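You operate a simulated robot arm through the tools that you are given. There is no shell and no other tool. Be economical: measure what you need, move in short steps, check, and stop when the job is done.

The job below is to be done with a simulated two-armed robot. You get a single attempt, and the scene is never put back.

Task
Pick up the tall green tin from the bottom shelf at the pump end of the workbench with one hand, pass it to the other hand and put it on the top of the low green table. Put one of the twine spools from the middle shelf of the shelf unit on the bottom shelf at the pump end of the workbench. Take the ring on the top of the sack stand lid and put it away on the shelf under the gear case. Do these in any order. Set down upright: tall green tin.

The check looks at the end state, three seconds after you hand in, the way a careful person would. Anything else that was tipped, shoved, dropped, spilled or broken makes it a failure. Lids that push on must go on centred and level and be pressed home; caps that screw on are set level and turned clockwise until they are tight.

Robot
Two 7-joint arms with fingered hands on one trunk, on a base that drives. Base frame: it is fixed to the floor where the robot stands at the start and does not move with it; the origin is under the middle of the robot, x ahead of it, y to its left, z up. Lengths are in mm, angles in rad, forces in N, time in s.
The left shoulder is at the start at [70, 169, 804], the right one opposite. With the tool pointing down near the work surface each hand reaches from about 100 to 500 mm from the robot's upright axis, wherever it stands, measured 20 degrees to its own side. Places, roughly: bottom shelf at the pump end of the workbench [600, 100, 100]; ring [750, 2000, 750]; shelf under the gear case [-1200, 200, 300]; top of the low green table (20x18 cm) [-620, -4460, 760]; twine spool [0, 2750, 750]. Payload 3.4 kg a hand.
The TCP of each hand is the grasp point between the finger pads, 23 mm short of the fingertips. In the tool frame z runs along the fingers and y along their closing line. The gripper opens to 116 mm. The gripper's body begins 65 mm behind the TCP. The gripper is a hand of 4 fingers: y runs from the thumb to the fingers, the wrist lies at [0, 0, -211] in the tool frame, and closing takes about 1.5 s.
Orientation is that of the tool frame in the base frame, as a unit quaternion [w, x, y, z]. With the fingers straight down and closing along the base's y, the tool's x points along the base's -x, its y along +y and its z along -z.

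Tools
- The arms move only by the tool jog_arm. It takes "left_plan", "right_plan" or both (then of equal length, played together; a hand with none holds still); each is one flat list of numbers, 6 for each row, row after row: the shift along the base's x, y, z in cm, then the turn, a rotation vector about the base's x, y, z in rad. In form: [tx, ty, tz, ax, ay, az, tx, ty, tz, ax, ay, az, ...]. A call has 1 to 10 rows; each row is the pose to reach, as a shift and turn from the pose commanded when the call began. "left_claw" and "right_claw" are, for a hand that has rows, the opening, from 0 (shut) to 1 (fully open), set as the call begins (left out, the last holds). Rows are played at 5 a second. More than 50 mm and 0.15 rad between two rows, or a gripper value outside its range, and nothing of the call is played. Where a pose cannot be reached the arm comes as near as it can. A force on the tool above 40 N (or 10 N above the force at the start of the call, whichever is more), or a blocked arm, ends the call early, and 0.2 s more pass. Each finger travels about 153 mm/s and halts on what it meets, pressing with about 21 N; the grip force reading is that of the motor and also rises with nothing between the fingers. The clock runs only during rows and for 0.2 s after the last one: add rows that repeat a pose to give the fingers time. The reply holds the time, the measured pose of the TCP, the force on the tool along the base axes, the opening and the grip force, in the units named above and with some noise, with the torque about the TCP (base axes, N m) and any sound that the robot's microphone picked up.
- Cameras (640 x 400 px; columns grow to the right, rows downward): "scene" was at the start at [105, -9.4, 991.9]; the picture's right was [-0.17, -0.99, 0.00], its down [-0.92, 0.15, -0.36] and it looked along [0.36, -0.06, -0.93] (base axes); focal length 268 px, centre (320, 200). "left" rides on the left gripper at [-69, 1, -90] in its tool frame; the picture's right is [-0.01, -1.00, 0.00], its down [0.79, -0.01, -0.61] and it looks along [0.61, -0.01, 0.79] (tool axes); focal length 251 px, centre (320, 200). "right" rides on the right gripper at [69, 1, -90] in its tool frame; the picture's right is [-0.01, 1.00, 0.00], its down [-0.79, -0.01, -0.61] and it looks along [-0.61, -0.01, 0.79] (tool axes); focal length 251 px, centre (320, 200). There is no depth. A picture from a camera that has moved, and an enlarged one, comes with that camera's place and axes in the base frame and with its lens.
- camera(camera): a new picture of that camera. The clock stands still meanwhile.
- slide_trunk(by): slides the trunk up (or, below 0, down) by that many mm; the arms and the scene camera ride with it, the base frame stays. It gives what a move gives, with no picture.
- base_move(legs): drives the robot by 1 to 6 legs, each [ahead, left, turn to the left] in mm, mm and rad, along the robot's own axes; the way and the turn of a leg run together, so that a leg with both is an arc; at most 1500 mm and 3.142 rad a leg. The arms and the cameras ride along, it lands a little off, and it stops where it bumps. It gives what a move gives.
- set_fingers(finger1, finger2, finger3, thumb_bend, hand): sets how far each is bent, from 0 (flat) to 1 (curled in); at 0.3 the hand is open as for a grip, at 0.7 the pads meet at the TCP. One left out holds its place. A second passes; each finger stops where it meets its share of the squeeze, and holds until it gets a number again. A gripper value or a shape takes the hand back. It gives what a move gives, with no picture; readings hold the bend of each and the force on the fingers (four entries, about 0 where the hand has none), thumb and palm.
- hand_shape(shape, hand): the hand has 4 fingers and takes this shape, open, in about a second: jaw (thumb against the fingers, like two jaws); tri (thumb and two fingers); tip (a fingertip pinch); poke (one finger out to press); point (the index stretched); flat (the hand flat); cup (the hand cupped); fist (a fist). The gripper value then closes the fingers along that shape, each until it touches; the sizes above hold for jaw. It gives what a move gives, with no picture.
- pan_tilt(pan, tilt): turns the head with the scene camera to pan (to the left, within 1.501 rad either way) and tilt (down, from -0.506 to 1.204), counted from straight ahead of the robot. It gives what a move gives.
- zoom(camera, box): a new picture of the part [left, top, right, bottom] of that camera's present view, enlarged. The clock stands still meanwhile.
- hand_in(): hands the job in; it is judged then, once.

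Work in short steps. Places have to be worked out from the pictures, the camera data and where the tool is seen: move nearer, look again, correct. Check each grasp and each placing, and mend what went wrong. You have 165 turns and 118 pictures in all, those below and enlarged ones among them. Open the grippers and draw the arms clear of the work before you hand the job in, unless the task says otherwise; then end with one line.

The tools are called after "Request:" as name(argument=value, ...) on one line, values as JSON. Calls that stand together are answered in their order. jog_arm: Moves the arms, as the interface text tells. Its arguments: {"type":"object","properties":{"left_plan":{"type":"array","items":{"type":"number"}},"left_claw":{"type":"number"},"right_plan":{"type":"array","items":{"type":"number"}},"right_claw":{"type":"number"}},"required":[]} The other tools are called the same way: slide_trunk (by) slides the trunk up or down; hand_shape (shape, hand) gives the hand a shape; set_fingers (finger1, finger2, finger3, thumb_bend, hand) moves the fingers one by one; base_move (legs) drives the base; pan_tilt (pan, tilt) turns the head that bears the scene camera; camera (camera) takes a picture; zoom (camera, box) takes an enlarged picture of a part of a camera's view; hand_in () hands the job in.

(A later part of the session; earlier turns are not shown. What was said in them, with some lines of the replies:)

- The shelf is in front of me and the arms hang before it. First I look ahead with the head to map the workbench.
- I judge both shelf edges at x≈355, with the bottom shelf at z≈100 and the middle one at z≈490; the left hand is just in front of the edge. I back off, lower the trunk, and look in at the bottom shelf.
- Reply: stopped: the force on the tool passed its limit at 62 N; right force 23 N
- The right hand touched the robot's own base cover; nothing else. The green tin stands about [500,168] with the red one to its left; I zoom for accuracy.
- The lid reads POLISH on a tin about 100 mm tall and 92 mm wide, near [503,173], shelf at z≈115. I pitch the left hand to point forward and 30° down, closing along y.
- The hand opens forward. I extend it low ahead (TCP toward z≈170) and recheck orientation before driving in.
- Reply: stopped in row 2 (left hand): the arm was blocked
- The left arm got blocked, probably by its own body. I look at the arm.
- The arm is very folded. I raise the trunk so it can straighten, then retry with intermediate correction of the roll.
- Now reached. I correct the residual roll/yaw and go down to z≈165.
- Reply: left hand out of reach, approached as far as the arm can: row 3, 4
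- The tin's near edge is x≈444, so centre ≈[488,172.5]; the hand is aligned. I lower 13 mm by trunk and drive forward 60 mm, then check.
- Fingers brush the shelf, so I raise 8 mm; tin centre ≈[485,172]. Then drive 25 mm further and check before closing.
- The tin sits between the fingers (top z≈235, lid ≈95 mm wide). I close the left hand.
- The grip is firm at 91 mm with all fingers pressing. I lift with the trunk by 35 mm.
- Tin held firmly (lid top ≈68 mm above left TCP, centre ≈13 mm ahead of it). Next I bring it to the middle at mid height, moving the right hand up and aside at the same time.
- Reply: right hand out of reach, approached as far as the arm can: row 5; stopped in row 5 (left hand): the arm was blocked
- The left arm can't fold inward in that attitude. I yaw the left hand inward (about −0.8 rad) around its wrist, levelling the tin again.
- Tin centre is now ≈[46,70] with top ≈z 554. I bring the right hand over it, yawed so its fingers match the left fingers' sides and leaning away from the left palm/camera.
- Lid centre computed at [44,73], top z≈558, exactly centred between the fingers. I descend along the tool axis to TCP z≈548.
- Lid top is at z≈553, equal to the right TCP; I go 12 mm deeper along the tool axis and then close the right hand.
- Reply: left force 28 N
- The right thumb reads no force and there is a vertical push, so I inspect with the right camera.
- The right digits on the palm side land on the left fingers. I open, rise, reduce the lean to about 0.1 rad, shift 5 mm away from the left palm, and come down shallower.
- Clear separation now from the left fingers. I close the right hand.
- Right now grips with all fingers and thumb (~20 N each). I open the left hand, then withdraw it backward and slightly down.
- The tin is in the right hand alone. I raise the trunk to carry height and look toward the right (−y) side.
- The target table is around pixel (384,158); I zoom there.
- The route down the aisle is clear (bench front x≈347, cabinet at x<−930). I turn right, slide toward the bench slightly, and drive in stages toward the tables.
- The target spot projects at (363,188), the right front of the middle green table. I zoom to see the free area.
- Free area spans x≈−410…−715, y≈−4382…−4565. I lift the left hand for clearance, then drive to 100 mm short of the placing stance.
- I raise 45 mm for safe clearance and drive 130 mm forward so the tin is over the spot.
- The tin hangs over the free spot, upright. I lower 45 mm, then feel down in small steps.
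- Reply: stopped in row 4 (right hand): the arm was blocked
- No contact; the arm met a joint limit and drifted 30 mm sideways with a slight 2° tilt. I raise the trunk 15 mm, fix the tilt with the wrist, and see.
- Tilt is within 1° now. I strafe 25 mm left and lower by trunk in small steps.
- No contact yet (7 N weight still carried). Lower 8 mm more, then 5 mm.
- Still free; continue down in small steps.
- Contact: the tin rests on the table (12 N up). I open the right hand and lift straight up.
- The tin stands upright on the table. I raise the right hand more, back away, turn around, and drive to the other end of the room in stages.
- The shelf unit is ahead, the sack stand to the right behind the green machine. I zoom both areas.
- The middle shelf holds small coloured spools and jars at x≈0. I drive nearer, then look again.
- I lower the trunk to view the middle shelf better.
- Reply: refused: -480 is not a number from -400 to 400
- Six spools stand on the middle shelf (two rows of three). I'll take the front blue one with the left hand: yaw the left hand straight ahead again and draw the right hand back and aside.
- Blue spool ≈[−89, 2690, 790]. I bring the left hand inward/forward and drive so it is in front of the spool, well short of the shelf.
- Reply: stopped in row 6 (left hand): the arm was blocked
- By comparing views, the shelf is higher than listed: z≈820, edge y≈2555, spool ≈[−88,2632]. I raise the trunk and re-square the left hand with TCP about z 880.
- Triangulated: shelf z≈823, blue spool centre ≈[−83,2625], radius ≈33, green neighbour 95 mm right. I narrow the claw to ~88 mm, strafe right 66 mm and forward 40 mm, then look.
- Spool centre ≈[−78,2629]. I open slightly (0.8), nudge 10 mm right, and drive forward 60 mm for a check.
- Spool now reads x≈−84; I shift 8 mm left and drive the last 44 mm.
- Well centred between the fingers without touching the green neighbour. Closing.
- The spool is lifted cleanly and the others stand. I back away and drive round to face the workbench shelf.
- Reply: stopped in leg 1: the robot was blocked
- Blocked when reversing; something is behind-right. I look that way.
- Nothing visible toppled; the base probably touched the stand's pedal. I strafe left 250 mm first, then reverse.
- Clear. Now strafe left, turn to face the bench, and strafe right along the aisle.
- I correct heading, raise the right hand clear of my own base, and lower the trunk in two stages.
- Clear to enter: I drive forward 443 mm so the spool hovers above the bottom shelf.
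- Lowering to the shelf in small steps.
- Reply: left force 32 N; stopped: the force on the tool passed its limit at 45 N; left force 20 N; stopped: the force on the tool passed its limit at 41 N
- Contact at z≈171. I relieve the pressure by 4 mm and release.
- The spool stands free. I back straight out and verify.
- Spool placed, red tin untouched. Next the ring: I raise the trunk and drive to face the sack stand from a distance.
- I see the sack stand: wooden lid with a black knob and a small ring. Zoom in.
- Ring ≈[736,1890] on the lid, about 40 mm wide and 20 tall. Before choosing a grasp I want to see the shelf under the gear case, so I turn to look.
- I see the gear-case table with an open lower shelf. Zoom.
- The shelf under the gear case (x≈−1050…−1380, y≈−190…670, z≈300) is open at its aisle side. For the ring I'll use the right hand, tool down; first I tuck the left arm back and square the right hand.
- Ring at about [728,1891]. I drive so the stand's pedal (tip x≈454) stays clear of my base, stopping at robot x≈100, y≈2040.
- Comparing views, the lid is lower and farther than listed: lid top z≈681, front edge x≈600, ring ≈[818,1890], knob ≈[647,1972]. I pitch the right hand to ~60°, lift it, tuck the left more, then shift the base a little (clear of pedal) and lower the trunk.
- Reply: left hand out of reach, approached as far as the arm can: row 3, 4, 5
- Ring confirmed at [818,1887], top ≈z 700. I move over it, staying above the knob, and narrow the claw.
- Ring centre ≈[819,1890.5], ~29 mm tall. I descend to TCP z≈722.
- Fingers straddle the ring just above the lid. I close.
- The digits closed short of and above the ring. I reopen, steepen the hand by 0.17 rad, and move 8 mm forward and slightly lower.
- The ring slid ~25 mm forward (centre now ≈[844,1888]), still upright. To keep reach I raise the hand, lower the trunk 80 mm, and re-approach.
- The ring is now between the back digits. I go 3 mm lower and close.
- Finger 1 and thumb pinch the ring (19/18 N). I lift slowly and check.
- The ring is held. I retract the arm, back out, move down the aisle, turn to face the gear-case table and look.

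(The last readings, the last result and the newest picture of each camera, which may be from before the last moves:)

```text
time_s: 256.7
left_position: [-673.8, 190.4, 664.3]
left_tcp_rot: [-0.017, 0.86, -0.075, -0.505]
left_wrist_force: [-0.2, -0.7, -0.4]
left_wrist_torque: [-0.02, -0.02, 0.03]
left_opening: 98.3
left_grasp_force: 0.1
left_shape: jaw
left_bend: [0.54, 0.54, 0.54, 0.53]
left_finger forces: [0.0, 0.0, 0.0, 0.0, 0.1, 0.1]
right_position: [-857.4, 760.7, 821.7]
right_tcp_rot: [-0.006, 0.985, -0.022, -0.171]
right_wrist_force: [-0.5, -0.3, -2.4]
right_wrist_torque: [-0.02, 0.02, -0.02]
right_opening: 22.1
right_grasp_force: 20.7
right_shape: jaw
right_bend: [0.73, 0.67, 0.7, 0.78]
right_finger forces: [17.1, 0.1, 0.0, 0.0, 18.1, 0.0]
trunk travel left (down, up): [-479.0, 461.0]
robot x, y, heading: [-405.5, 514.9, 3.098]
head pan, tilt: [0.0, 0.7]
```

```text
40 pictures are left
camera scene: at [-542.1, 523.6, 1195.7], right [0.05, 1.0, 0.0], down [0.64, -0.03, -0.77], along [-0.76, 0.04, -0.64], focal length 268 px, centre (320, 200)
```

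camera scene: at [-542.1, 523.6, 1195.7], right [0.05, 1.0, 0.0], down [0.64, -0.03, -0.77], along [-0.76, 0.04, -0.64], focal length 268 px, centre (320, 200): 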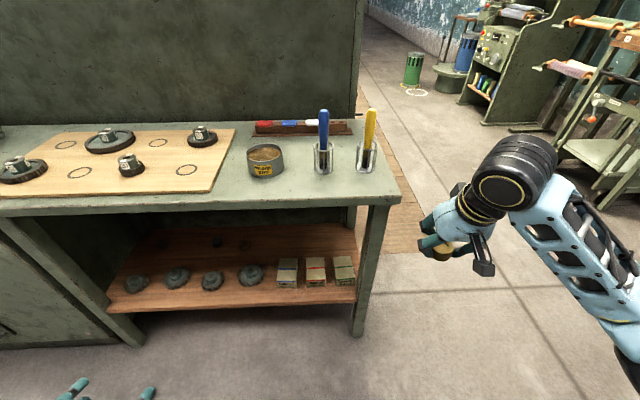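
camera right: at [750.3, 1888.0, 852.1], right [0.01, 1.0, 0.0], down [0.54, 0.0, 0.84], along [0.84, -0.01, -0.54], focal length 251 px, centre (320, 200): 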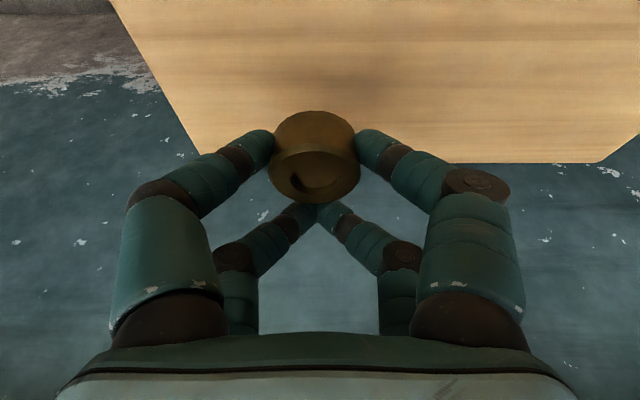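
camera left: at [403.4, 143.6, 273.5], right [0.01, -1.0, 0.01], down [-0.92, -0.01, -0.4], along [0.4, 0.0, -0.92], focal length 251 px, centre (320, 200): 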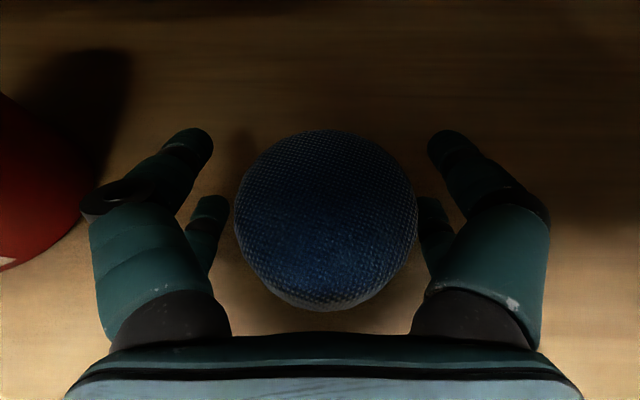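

Good view: shelf front edge x≈−1026, gears' fronts ≈−1105, with a free strip in front; the gap between the 3rd and 4th gears is at y≈223. I square up, strafe there, and lower trunk and arm while still clear of the table.

Request:
base_move(legs=[[0, 0, 0.045], [0, 505, 0]])

Request:
slide_trunk(by=-120)

Request:
jog_arm(right_plan=[0, 0, -3.5, 0, 0, 0, 0, 0, -7, 0, 0, 0, 0, 0, -10.5, 0, 0, 0, 0, 0, -14, 0, 0, 0, 0, 0, -17.5, 0, 0, 0, 0, 0, -21, 0, 0, 0, 0, 0, -24.5, 0, 0, 0, 0, 0, -28, 0, 0, 0, 0, 0, -28, 0, 0, 0])

Request:
camera(camera="scene")

Request:
camera(camera="right")

```text
time_s: 260.1
left_position: [-662.4, -332.4, 664.1]
left_tcp_rot: [-0.007, 0.861, -0.057, -0.506]
left_wrist_force: [-1.0, 1.0, -0.6]
left_wrist_torque: [-0.02, 0.0, 0.0]
left_opening: 98.6
left_grasp_force: 0.1
left_shape: jaw
left_bend: [0.54, 0.54, 0.54, 0.53]
left_finger forces: [0.1, 0.0, 0.0, 0.0, 0.1, 0.0]
right_position: [-869.4, 228.8, 820.5]
right_tcp_rot: [-0.002, 0.985, -0.001, -0.172]
right_wrist_force: [-0.3, -1.2, -0.8]
right_wrist_torque: [-0.04, -0.03, 0.01]
right_opening: 22.1
right_grasp_force: 20.7
right_shape: jaw
right_bend: [0.73, 0.67, 0.7, 0.78]
right_finger forces: [17.1, 0.0, 0.0, 0.0, 18.0, 0.0]
trunk travel left (down, up): [-479.0, 461.0]
robot x, y, heading: [-407.1, 3.9, 3.137]
head pan, tilt: [0.0, 0.7]
```

```text
time_s: 261.6
left_position: [-660.8, -332.8, 544.3]
left_tcp_rot: [-0.005, 0.861, -0.057, -0.506]
left_wrist_force: [0.2, 0.2, 0.5]
left_wrist_torque: [-0.02, 0.0, 0.02]
left_opening: 98.6
left_grasp_force: 0.0
left_shape: jaw
left_bend: [0.54, 0.54, 0.54, 0.53]
left_finger forces: [0.0, 0.0, 0.0, 0.0, 0.0, 0.0]
right_position: [-868.8, 229.4, 701.1]
right_tcp_rot: [-0.003, 0.985, -0.001, -0.173]
right_wrist_force: [-0.5, 0.1, -2.0]
right_wrist_torque: [0.01, 0.03, 0.01]
right_opening: 21.8
right_grasp_force: 21.2
right_shape: jaw
right_bend: [0.73, 0.67, 0.7, 0.78]
right_finger forces: [17.1, 0.0, 0.0, 0.0, 18.1, 0.0]
trunk travel left (down, up): [-359.0, 581.0]
robot x, y, heading: [-406.9, 5.0, 3.137]
head pan, tilt: [0.0, 0.7]
```

```text
time_s: 263.6
left_position: [-660.8, -332.7, 544.6]
left_tcp_rot: [-0.006, 0.861, -0.057, -0.506]
left_wrist_force: [-0.3, 0.0, 0.1]
left_wrist_torque: [0.0, 0.04, 0.01]
left_opening: 98.3
left_grasp_force: 0.1
left_shape: jaw
left_bend: [0.54, 0.54, 0.54, 0.53]
left_finger forces: [0.1, 0.0, 0.1, 0.0, 0.1, 0.0]
right_position: [-868.1, 231.3, 421.1]
right_tcp_rot: [-0.003, 0.985, -0.002, -0.171]
right_wrist_force: [-0.3, 0.7, -2.1]
right_wrist_torque: [-0.02, 0.03, 0.04]
right_opening: 21.9
right_grasp_force: 20.5
right_shape: jaw
right_bend: [0.73, 0.67, 0.7, 0.78]
right_finger forces: [17.2, 0.0, 0.0, 0.0, 18.0, 0.0]
trunk travel left (down, up): [-359.0, 581.0]
robot x, y, heading: [-406.4, 4.4, 3.137]
head pan, tilt: [0.0, 0.7]
```

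```text
39 pictures are left
camera scene: at [-543.9, 6.0, 1075.6], right [0.01, 1.0, 0.0], down [0.64, 0.0, -0.76], along [-0.76, 0.0, -0.64], focal length 268 px, centre (320, 200)
```

scene: 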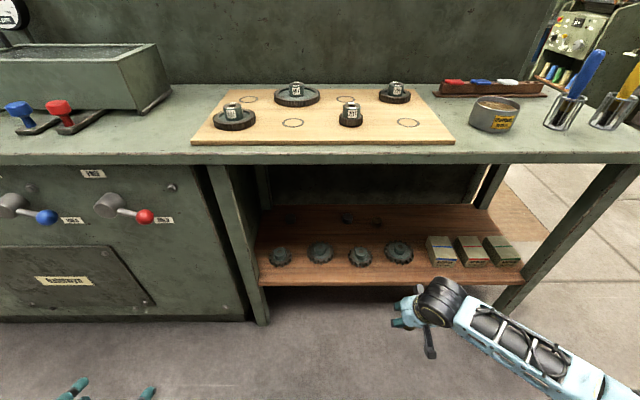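

```text
38 pictures are left
camera right: at [-772.2, 229.9, 481.6], right [-0.01, -1.0, 0.0], down [-0.54, 0.0, 0.84], along [-0.84, 0.01, -0.54], focal length 251 px, centre (320, 200)
```

right: 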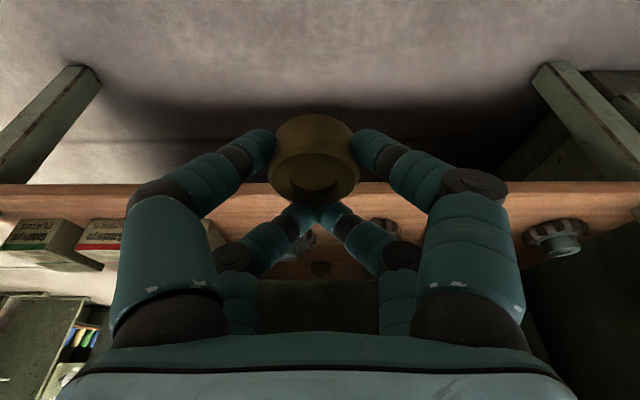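

Shelf top ≈z 325, edge x≈−1020, free gap between gears near y≈205. I drive forward 180 mm and left 24 mm with the ring about 65 mm above the shelf.

Request:
base_move(legs=[[180, 24, 0]])

Request:
camera(camera="right")

Request:
camera(camera="scene")

```text
time_s: 265.1
left_position: [-841.6, -355.1, 543.6]
left_tcp_rot: [-0.006, 0.861, -0.056, -0.505]
left_wrist_force: [-0.7, -1.1, 0.1]
left_wrist_torque: [-0.02, 0.01, -0.01]
left_opening: 98.5
left_grasp_force: 0.2
left_shape: jaw
left_bend: [0.54, 0.54, 0.54, 0.53]
left_finger forces: [0.0, 0.0, 0.0, 0.0, 0.0, 0.0]
right_position: [-1047.4, 207.9, 421.3]
right_tcp_rot: [-0.003, 0.985, -0.001, -0.172]
right_wrist_force: [0.4, 0.9, -1.8]
right_wrist_torque: [0.01, 0.01, 0.03]
right_opening: 22.0
right_grasp_force: 20.5
right_shape: jaw
right_bend: [0.73, 0.67, 0.7, 0.78]
right_finger forces: [17.0, 0.0, 0.0, 0.0, 18.0, 0.0]
trunk travel left (down, up): [-359.0, 581.0]
robot x, y, heading: [-589.5, -16.9, 3.137]
head pan, tilt: [0.0, 0.7]
```

```text
37 pictures are left
camera right: at [-951.8, 206.8, 481.8], right [-0.01, -1.0, 0.0], down [-0.54, 0.0, 0.84], along [-0.84, 0.01, -0.54], focal length 251 px, centre (320, 200)
```

right: 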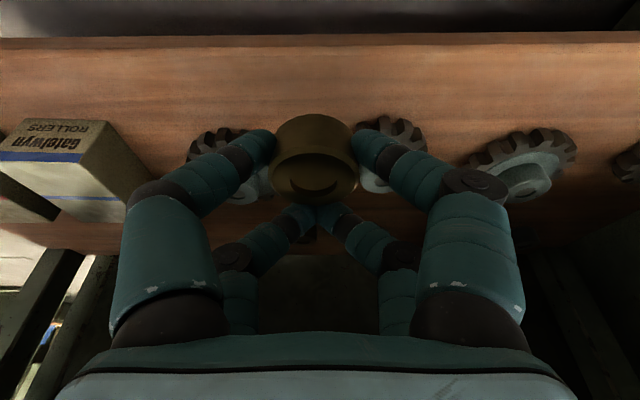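

```text
36 pictures are left
camera scene: at [-723.7, -17.2, 1075.5], right [0.0, 1.0, 0.0], down [0.64, 0.0, -0.76], along [-0.76, 0.0, -0.64], focal length 268 px, centre (320, 200)
```

scene: 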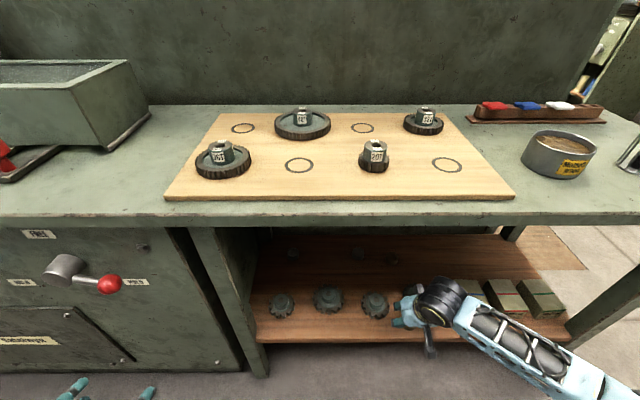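

Now I see the gears near [−1113,153] and [−1113,282], edge x≈−1031. I aim the ring at [−1066,219] in the gap, lowering to 45 mm first.

Request:
jog_arm(right_plan=[-0.9, 0.6, 0, 0, 0, 0, -1.9, 1.1, -1, 0, 0, 0, -1.9, 1.1, -2.5, 0, 0, 0, -1.9, 1.1, -4, 0, 0, 0, -1.9, 1.1, -4, 0, 0, 0])

Request:
camera(camera="right")

```text
time_s: 266.3
left_position: [-840.3, -356.2, 544.4]
left_tcp_rot: [-0.006, 0.861, -0.057, -0.505]
left_wrist_force: [0.0, 0.0, -0.6]
left_wrist_torque: [0.01, 0.02, 0.0]
left_opening: 98.4
left_grasp_force: 0.1
left_shape: jaw
left_bend: [0.54, 0.54, 0.54, 0.53]
left_finger forces: [0.1, 0.1, 0.0, 0.0, 0.0, 0.0]
right_position: [-1065.1, 219.0, 382.4]
right_tcp_rot: [-0.002, 0.985, -0.001, -0.172]
right_wrist_force: [0.3, -0.4, -1.6]
right_wrist_torque: [-0.02, 0.01, 0.01]
right_opening: 21.7
right_grasp_force: 21.0
right_shape: jaw
right_bend: [0.73, 0.67, 0.7, 0.78]
right_finger forces: [17.1, 0.0, 0.1, 0.0, 18.0, 0.0]
trunk travel left (down, up): [-359.0, 581.0]
robot x, y, heading: [-591.0, -20.8, 3.133]
head pan, tilt: [0.0, 0.7]
```

```text
35 pictures are left
camera right: at [-970.2, 217.1, 442.6], right [-0.01, -1.0, 0.0], down [-0.54, 0.01, 0.84], along [-0.84, 0.01, -0.54], focal length 251 px, centre (320, 200)
```

right: 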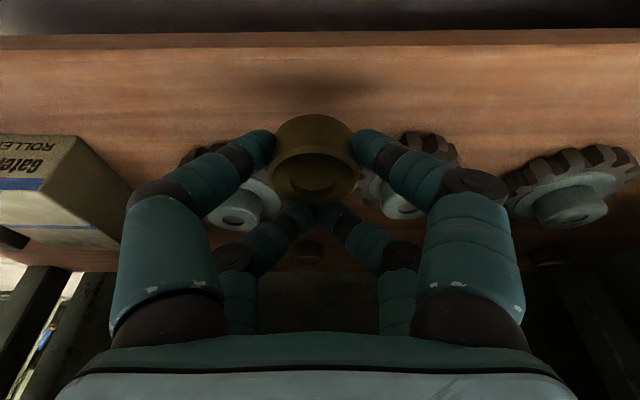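

Alignment looks right. I lower 20 mm, then feel down.

Request:
jog_arm(right_plan=[0, 0, -1, 0, 0, 0, 0, 0, -2, 0, 0, 0, 0, 0, -2, 0, 0, 0])

Request:
camera(camera="right")

```text
time_s: 267.1
left_position: [-842.0, -355.6, 544.2]
left_tcp_rot: [-0.006, 0.861, -0.057, -0.506]
left_wrist_force: [0.2, -0.1, 0.6]
left_wrist_torque: [-0.01, -0.03, 0.03]
left_opening: 98.5
left_grasp_force: 0.0
left_shape: jaw
left_bend: [0.54, 0.54, 0.54, 0.53]
left_finger forces: [0.0, 0.1, 0.0, 0.0, 0.0, 0.1]
right_position: [-1066.4, 218.7, 362.0]
right_tcp_rot: [-0.002, 0.985, 0.001, -0.172]
right_wrist_force: [-0.2, -0.2, -2.2]
right_wrist_torque: [-0.03, 0.02, -0.03]
right_opening: 21.6
right_grasp_force: 20.6
right_shape: jaw
right_bend: [0.73, 0.67, 0.7, 0.78]
right_finger forces: [17.0, 0.0, 0.0, 0.0, 18.1, 0.0]
trunk travel left (down, up): [-359.0, 581.0]
robot x, y, heading: [-588.8, -18.0, 3.135]
head pan, tilt: [0.0, 0.7]
```

```text
34 pictures are left
camera right: at [-970.7, 217.3, 421.8], right [-0.01, -1.0, 0.0], down [-0.54, 0.0, 0.84], along [-0.84, 0.01, -0.54], focal length 251 px, centre (320, 200)
```

right: 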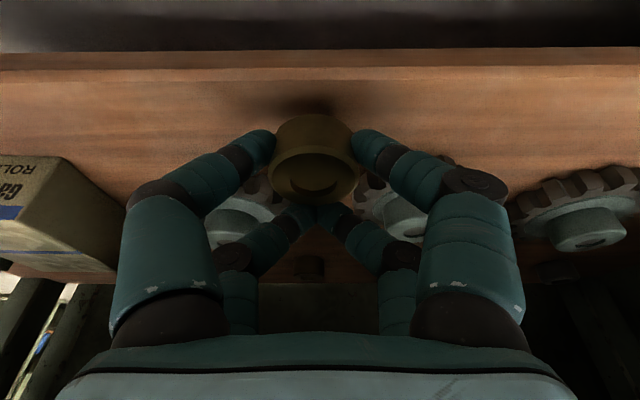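

Shelf estimate refines to z≈312; continuing down in small steps.

Request:
jog_arm(right_plan=[0, 0, -0.6, 0, 0, 0, 0, 0, -1.2, 0, 0, 0, 0, 0, -1.2, 0, 0, 0])

Request:
jog_arm(right_plan=[0, 0, -0.4, 0, 0, 0, 0, 0, -0.4, 0, 0, 0])

Request:
camera(camera="right")

```text
time_s: 267.9
left_position: [-840.4, -356.1, 545.0]
left_tcp_rot: [-0.007, 0.861, -0.057, -0.505]
left_wrist_force: [-0.3, -1.1, 0.4]
left_wrist_torque: [-0.01, -0.03, 0.0]
left_opening: 98.6
left_grasp_force: 0.1
left_shape: jaw
left_bend: [0.54, 0.54, 0.54, 0.53]
left_finger forces: [0.1, 0.1, 0.0, 0.0, 0.1, 0.0]
right_position: [-1065.9, 218.0, 349.3]
right_tcp_rot: [-0.003, 0.985, -0.001, -0.172]
right_wrist_force: [-0.5, 0.0, -2.7]
right_wrist_torque: [0.02, 0.05, 0.02]
right_opening: 21.7
right_grasp_force: 20.8
right_shape: jaw
right_bend: [0.73, 0.67, 0.7, 0.78]
right_finger forces: [17.1, 0.0, 0.1, 0.0, 18.1, 0.0]
trunk travel left (down, up): [-359.0, 581.0]
robot x, y, heading: [-586.6, -13.0, 3.138]
head pan, tilt: [0.0, 0.7]
```

```text
time_s: 268.5
left_position: [-841.0, -355.4, 545.0]
left_tcp_rot: [-0.006, 0.861, -0.058, -0.506]
left_wrist_force: [0.2, 0.4, -0.2]
left_wrist_torque: [-0.02, -0.01, -0.04]
left_opening: 98.4
left_grasp_force: 0.2
left_shape: jaw
left_bend: [0.54, 0.54, 0.54, 0.53]
left_finger forces: [0.1, 0.0, 0.0, 0.1, 0.0, 0.0]
right_position: [-1067.1, 218.3, 345.5]
right_tcp_rot: [-0.002, 0.985, 0.0, -0.171]
right_wrist_force: [-0.1, -0.1, -1.6]
right_wrist_torque: [0.01, -0.01, 0.02]
right_opening: 21.8
right_grasp_force: 20.7
right_shape: jaw
right_bend: [0.73, 0.67, 0.7, 0.78]
right_finger forces: [17.1, 0.1, 0.0, 0.0, 18.0, 0.1]
trunk travel left (down, up): [-359.0, 581.0]
robot x, y, heading: [-586.5, -20.0, 3.133]
head pan, tilt: [0.0, 0.7]
```

```text
33 pictures are left
camera right: at [-970.4, 217.8, 406.1], right [-0.01, -1.0, 0.0], down [-0.54, 0.01, 0.84], along [-0.84, 0.01, -0.54], focal length 251 px, centre (320, 200)
```

right: 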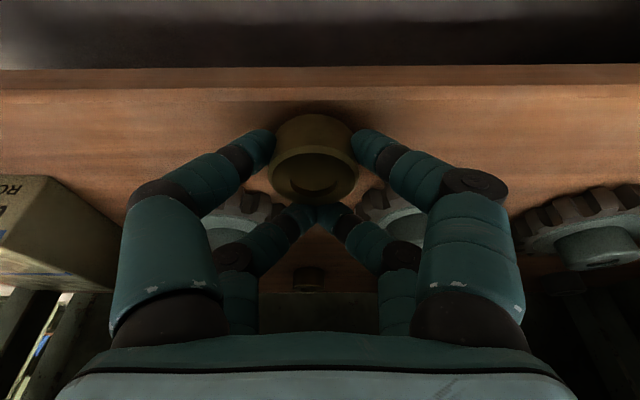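

Shelf ≈z 303, edge x≈−1038. I shift 6 mm deeper and continue down.

Request:
jog_arm(right_plan=[-0.6, 0, -0.3, 0, 0, 0, -0.6, 0, -0.7, 0, 0, 0, -0.6, 0, -0.7, 0, 0, 0])

Request:
jog_arm(right_plan=[0, 0, -0.3, 0, 0, 0, 0, 0, -0.3, 0, 0, 0])

```text
time_s: 269.3
left_position: [-841.3, -355.1, 544.2]
left_tcp_rot: [-0.006, 0.861, -0.057, -0.505]
left_wrist_force: [-0.4, -0.2, -0.2]
left_wrist_torque: [0.02, 0.01, 0.01]
left_opening: 98.5
left_grasp_force: 0.1
left_shape: jaw
left_bend: [0.54, 0.54, 0.54, 0.53]
left_finger forces: [0.0, 0.0, 0.0, 0.0, 0.0, 0.1]
right_position: [-1073.1, 217.8, 338.6]
right_tcp_rot: [-0.003, 0.985, -0.001, -0.172]
right_wrist_force: [0.3, -0.1, -1.9]
right_wrist_torque: [-0.01, -0.02, -0.04]
right_opening: 21.8
right_grasp_force: 20.5
right_shape: jaw
right_bend: [0.73, 0.67, 0.7, 0.78]
right_finger forces: [17.1, 0.0, 0.0, 0.1, 18.1, 0.1]
trunk travel left (down, up): [-359.0, 581.0]
robot x, y, heading: [-585.3, -16.9, 3.137]
head pan, tilt: [0.0, 0.7]
```

```text
time_s: 269.9
left_position: [-840.9, -355.8, 544.3]
left_tcp_rot: [-0.006, 0.861, -0.057, -0.505]
left_wrist_force: [-0.6, -0.1, 0.1]
left_wrist_torque: [0.01, -0.02, 0.01]
left_opening: 98.7
left_grasp_force: 0.1
left_shape: jaw
left_bend: [0.54, 0.54, 0.54, 0.53]
left_finger forces: [0.1, 0.0, 0.0, 0.1, 0.0, 0.1]
right_position: [-1073.2, 218.1, 337.4]
right_tcp_rot: [-0.003, 0.985, 0.0, -0.173]
right_wrist_force: [-0.8, -0.2, 4.0]
right_wrist_torque: [0.05, -0.14, 0.01]
right_opening: 22.1
right_grasp_force: 20.6
right_shape: jaw
right_bend: [0.74, 0.67, 0.7, 0.78]
right_finger forces: [18.6, 0.1, 0.0, 0.0, 19.7, 0.1]
trunk travel left (down, up): [-359.0, 581.0]
robot x, y, heading: [-588.3, -17.6, 3.133]
head pan, tilt: [0.0, 0.7]
```

Contact (+4 N). I release only finger 1 and thumb slightly so the other digits don't touch the gears.

Request:
set_fingers(hand="right", finger1=0.66, thumb_bend=0.7)

Request:
camera(camera="right")

```text
time_s: 270.9
left_position: [-840.1, -356.7, 545.7]
left_tcp_rot: [-0.006, 0.86, -0.056, -0.508]
left_wrist_force: [-1.3, 0.6, -0.1]
left_wrist_torque: [0.0, 0.03, 0.02]
left_opening: 98.7
left_grasp_force: 0.0
left_shape: jaw
left_bend: [0.54, 0.54, 0.54, 0.53]
left_finger forces: [0.0, 0.0, 0.1, 0.1, 0.0, 0.1]
right_position: [-1070.8, 217.1, 339.4]
right_tcp_rot: [-0.003, 0.985, 0.0, -0.175]
right_wrist_force: [-1.0, 8.9, 32.6]
right_wrist_torque: [0.48, -0.49, 0.03]
right_opening: 33.7
right_grasp_force: 21.5
right_shape: fingers
right_bend: [0.64, 0.66, 0.7, 0.63]
right_finger forces: [15.0, 0.0, 0.0, 0.0, 27.4, 0.1]
trunk travel left (down, up): [-359.0, 581.0]
robot x, y, heading: [-586.3, -17.1, 3.132]
head pan, tilt: [0.0, 0.7]
```

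```text
32 pictures are left
camera right: at [-976.5, 217.5, 398.8], right [-0.01, -1.0, 0.0], down [-0.54, 0.0, 0.84], along [-0.84, 0.01, -0.54], focal length 251 px, centre (320, 200)
```

right: 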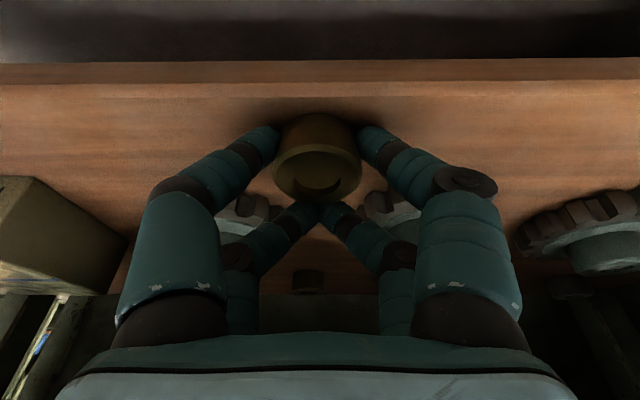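

The opening fingertips press on the shelf; I raise 4 mm to relieve, then open a bit further.

Request:
jog_arm(right_plan=[0, 0, 0.4, 0, 0, 0, 0, 0, 0.4, 0, 0, 0])

Request:
set_fingers(hand="right", finger1=0.6, thumb_bend=0.6)

Request:
camera(camera="right")

```text
time_s: 271.5
left_position: [-840.0, -354.9, 543.3]
left_tcp_rot: [-0.006, 0.86, -0.056, -0.506]
left_wrist_force: [-0.1, 0.5, 0.5]
left_wrist_torque: [0.0, 0.02, 0.0]
left_opening: 98.5
left_grasp_force: 0.1
left_shape: jaw
left_bend: [0.54, 0.54, 0.54, 0.53]
left_finger forces: [0.1, 0.0, 0.0, 0.0, 0.0, 0.1]
right_position: [-1071.2, 218.4, 339.6]
right_tcp_rot: [-0.003, 0.985, 0.0, -0.172]
right_wrist_force: [-2.6, 2.1, 11.0]
right_wrist_torque: [0.13, -0.19, 0.09]
right_opening: 33.6
right_grasp_force: 11.5
right_shape: fingers
right_bend: [0.62, 0.66, 0.7, 0.62]
right_finger forces: [8.4, 0.0, 0.0, 0.1, 14.9, 0.1]
trunk travel left (down, up): [-359.0, 581.0]
robot x, y, heading: [-587.9, -17.0, 3.139]
head pan, tilt: [0.0, 0.7]
```

```text
time_s: 272.5
left_position: [-840.1, -354.1, 543.6]
left_tcp_rot: [-0.006, 0.861, -0.057, -0.506]
left_wrist_force: [0.6, -0.3, -0.5]
left_wrist_torque: [-0.04, 0.01, 0.0]
left_opening: 98.6
left_grasp_force: 0.1
left_shape: jaw
left_bend: [0.54, 0.54, 0.54, 0.53]
left_finger forces: [0.0, 0.1, 0.1, 0.0, 0.0, 0.0]
right_position: [-1071.9, 218.9, 340.2]
right_tcp_rot: [-0.003, 0.985, 0.0, -0.173]
right_wrist_force: [2.6, -1.6, 7.5]
right_wrist_torque: [0.04, -0.25, -0.02]
right_opening: 35.7
right_grasp_force: 5.1
right_shape: fingers
right_bend: [0.59, 0.66, 0.7, 0.59]
right_finger forces: [5.2, 0.1, 0.0, 0.0, 5.7, 0.0]
trunk travel left (down, up): [-359.0, 581.0]
robot x, y, heading: [-588.2, -15.9, 3.131]
head pan, tilt: [0.0, 0.7]
```

```text
31 pictures are left
camera right: at [-975.7, 217.6, 400.3], right [-0.01, -1.0, 0.0], down [-0.54, 0.0, 0.84], along [-0.84, 0.01, -0.54], focal length 251 px, centre (320, 200)
```

right: 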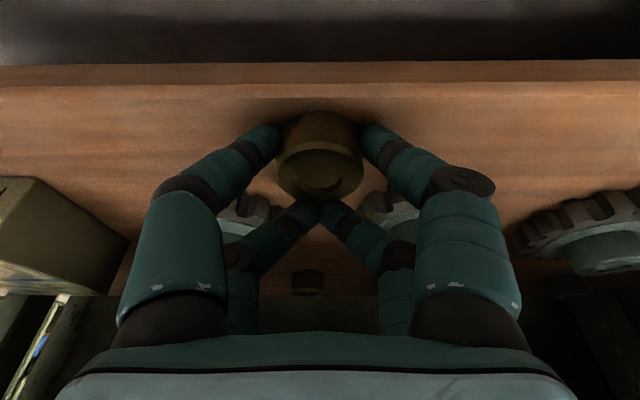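

Still lightly touching. Raise 5 mm and open those two digits further.

Request:
set_fingers(hand="right", finger1=0.52, thumb_bend=0.52)

Request:
jog_arm(right_plan=[0, 0, 0.6, 0, 0, 0, 0, 0, 0.6, 0, 0, 0])

Request:
camera(camera="right")

```text
time_s: 273.5
left_position: [-840.7, -356.7, 544.2]
left_tcp_rot: [-0.007, 0.861, -0.058, -0.506]
left_wrist_force: [-0.4, -0.3, -0.4]
left_wrist_torque: [0.0, -0.02, -0.01]
left_opening: 98.6
left_grasp_force: 0.0
left_shape: jaw
left_bend: [0.54, 0.54, 0.54, 0.53]
left_finger forces: [0.0, 0.1, 0.1, 0.1, 0.1, 0.1]
right_position: [-1071.8, 218.6, 339.4]
right_tcp_rot: [-0.002, 0.985, -0.001, -0.173]
right_wrist_force: [-0.5, 1.7, 8.4]
right_wrist_torque: [-0.03, -0.05, -0.01]
right_opening: 45.7
right_grasp_force: 3.5
right_shape: fingers
right_bend: [0.57, 0.66, 0.7, 0.53]
right_finger forces: [5.4, 0.0, 0.0, 0.0, 1.8, 0.0]
trunk travel left (down, up): [-359.0, 581.0]
robot x, y, heading: [-589.9, -19.4, 3.135]
head pan, tilt: [0.0, 0.7]
```

```text
time_s: 274.1
left_position: [-840.8, -356.1, 543.3]
left_tcp_rot: [-0.006, 0.861, -0.057, -0.505]
left_wrist_force: [0.5, 0.9, 0.2]
left_wrist_torque: [0.0, -0.01, -0.01]
left_opening: 98.6
left_grasp_force: 0.0
left_shape: jaw
left_bend: [0.54, 0.54, 0.54, 0.53]
left_finger forces: [0.0, 0.0, 0.0, 0.1, 0.1, 0.0]
right_position: [-1073.9, 219.8, 345.5]
right_tcp_rot: [-0.002, 0.985, -0.001, -0.172]
right_wrist_force: [0.5, -0.1, 0.1]
right_wrist_torque: [0.02, -0.01, 0.01]
right_opening: 51.6
right_grasp_force: 0.0
right_shape: fingers
right_bend: [0.52, 0.66, 0.7, 0.52]
right_finger forces: [0.0, 0.0, 0.0, 0.0, 0.0, 0.1]
trunk travel left (down, up): [-359.0, 581.0]
robot x, y, heading: [-591.6, -17.9, 3.136]
head pan, tilt: [0.0, 0.7]
```

```text
30 pictures are left
camera right: at [-976.8, 217.8, 406.2], right [-0.01, -1.0, 0.0], down [-0.54, 0.0, 0.84], along [-0.84, 0.01, -0.54], focal length 251 px, centre (320, 200)
```

right: 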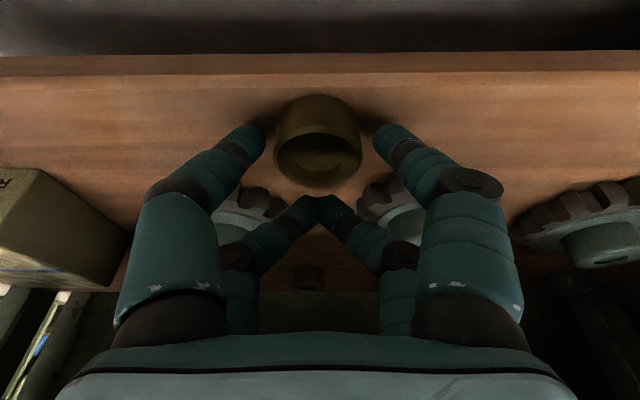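

The ring stands on the shelf, free of the fingers. I lift straight up and then back away.

Request:
jog_arm(right_plan=[0, 0, 2, 0, 0, 0, 0, 0, 4, 0, 0, 0, 0, 0, 7, 0, 0, 0, 0, 0, 10, 0, 0, 0, 0, 0, 10, 0, 0, 0])

Request:
base_move(legs=[[-300, 0, 0]])

Request:
zoom(camera="scene", box=[220, 180, 560, 360])

```text
time_s: 275.3
left_position: [-841.3, -356.3, 544.4]
left_tcp_rot: [-0.006, 0.861, -0.057, -0.506]
left_wrist_force: [-0.5, 0.5, 0.2]
left_wrist_torque: [0.0, 0.01, -0.01]
left_opening: 98.6
left_grasp_force: 0.1
left_shape: jaw
left_bend: [0.54, 0.54, 0.54, 0.53]
left_finger forces: [0.1, 0.1, 0.0, 0.1, 0.1, 0.0]
right_position: [-1073.9, 219.1, 445.1]
right_tcp_rot: [-0.002, 0.985, -0.001, -0.171]
right_wrist_force: [-0.8, -0.1, -0.1]
right_wrist_torque: [0.03, 0.03, 0.02]
right_opening: 51.7
right_grasp_force: 0.2
right_shape: fingers
right_bend: [0.52, 0.66, 0.7, 0.52]
right_finger forces: [0.1, 0.0, 0.0, 0.1, 0.1, 0.1]
trunk travel left (down, up): [-359.0, 581.0]
robot x, y, heading: [-589.6, -18.0, 3.136]
head pan, tilt: [0.0, 0.7]
```

```text
time_s: 277.4
left_position: [-540.3, -356.4, 544.4]
left_tcp_rot: [-0.006, 0.861, -0.057, -0.505]
left_wrist_force: [-0.5, 0.0, 0.5]
left_wrist_torque: [-0.01, -0.01, 0.0]
left_opening: 98.7
left_grasp_force: 0.0
left_shape: jaw
left_bend: [0.54, 0.54, 0.54, 0.53]
left_finger forces: [0.0, 0.0, 0.0, 0.1, 0.0, 0.0]
right_position: [-773.4, 217.1, 445.1]
right_tcp_rot: [-0.002, 0.985, -0.001, -0.173]
right_wrist_force: [0.3, -0.4, -0.2]
right_wrist_torque: [0.01, 0.02, -0.01]
right_opening: 51.8
right_grasp_force: 0.2
right_shape: fingers
right_bend: [0.52, 0.66, 0.7, 0.52]
right_finger forces: [0.1, 0.1, 0.0, 0.1, 0.1, 0.0]
trunk travel left (down, up): [-359.0, 581.0]
robot x, y, heading: [-288.6, -18.2, 3.139]
head pan, tilt: [0.0, 0.7]
```

```text
1.88 times, centred on (390, 270) of scene
camera zoom: at [-422.8, -18.7, 1075.7], right [0.0, 1.0, 0.0], down [0.64, 0.0, -0.77], along [-0.77, 0.0, -0.64], focal length 505 px, centre (188, 68)
```

zoom: 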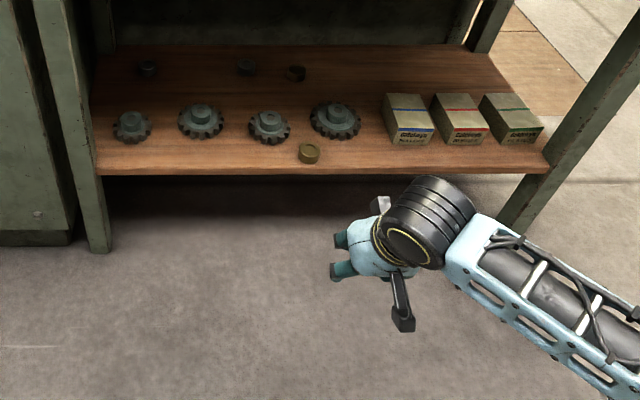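

The ring rests upright in the gap; gears and boxes are untouched. I open the right hand fully, clear of everything, and hand in.

Request:
jog_arm(right_plan=[0, 0, 1, 0, 0, 0, 0, 0, 2, 0, 0, 0, 0, 0, 2, 0, 0, 0, 0, 0, 2, 0, 0, 0], right_claw=1, left_plan=[0, 0, 0, 0, 0, 0, 0, 0, 0, 0, 0, 0, 0, 0, 0, 0, 0, 0, 0, 0, 0, 0, 0, 0], left_claw=1)

Request:
hand_in()

```text
time_s: 278.4
left_position: [-541.0, -357.3, 544.2]
left_tcp_rot: [-0.007, 0.861, -0.057, -0.506]
left_wrist_force: [-1.0, 0.8, -0.1]
left_wrist_torque: [0.04, 0.02, 0.0]
left_opening: 115.9
left_grasp_force: 0.0
left_shape: jaw
left_bend: [0.3, 0.3, 0.3, 0.3]
left_finger forces: [0.0, 0.0, 0.0, 0.0, 0.0, 0.1]
right_position: [-772.4, 216.5, 464.4]
right_tcp_rot: [-0.003, 0.985, -0.002, -0.172]
right_wrist_force: [-0.2, 0.2, 0.6]
right_wrist_torque: [-0.04, -0.02, -0.02]
right_opening: 115.8
right_grasp_force: 0.1
right_shape: jaw
right_bend: [0.3, 0.3, 0.3, 0.3]
right_finger forces: [0.0, 0.0, 0.1, 0.1, 0.1, 0.0]
trunk travel left (down, up): [-359.0, 581.0]
robot x, y, heading: [-292.8, -17.7, 3.136]
head pan, tilt: [0.0, 0.7]
```

```text
The job is handed in.
```

The tin went from the left hand to the right and stands upright on the low green table, a blue twine spool is on the bottom shelf at the pump end, and the ring is on the shelf under the gear case; the base bumped something once near the sack stand (probably its pedal), with nothing seen out of place after.
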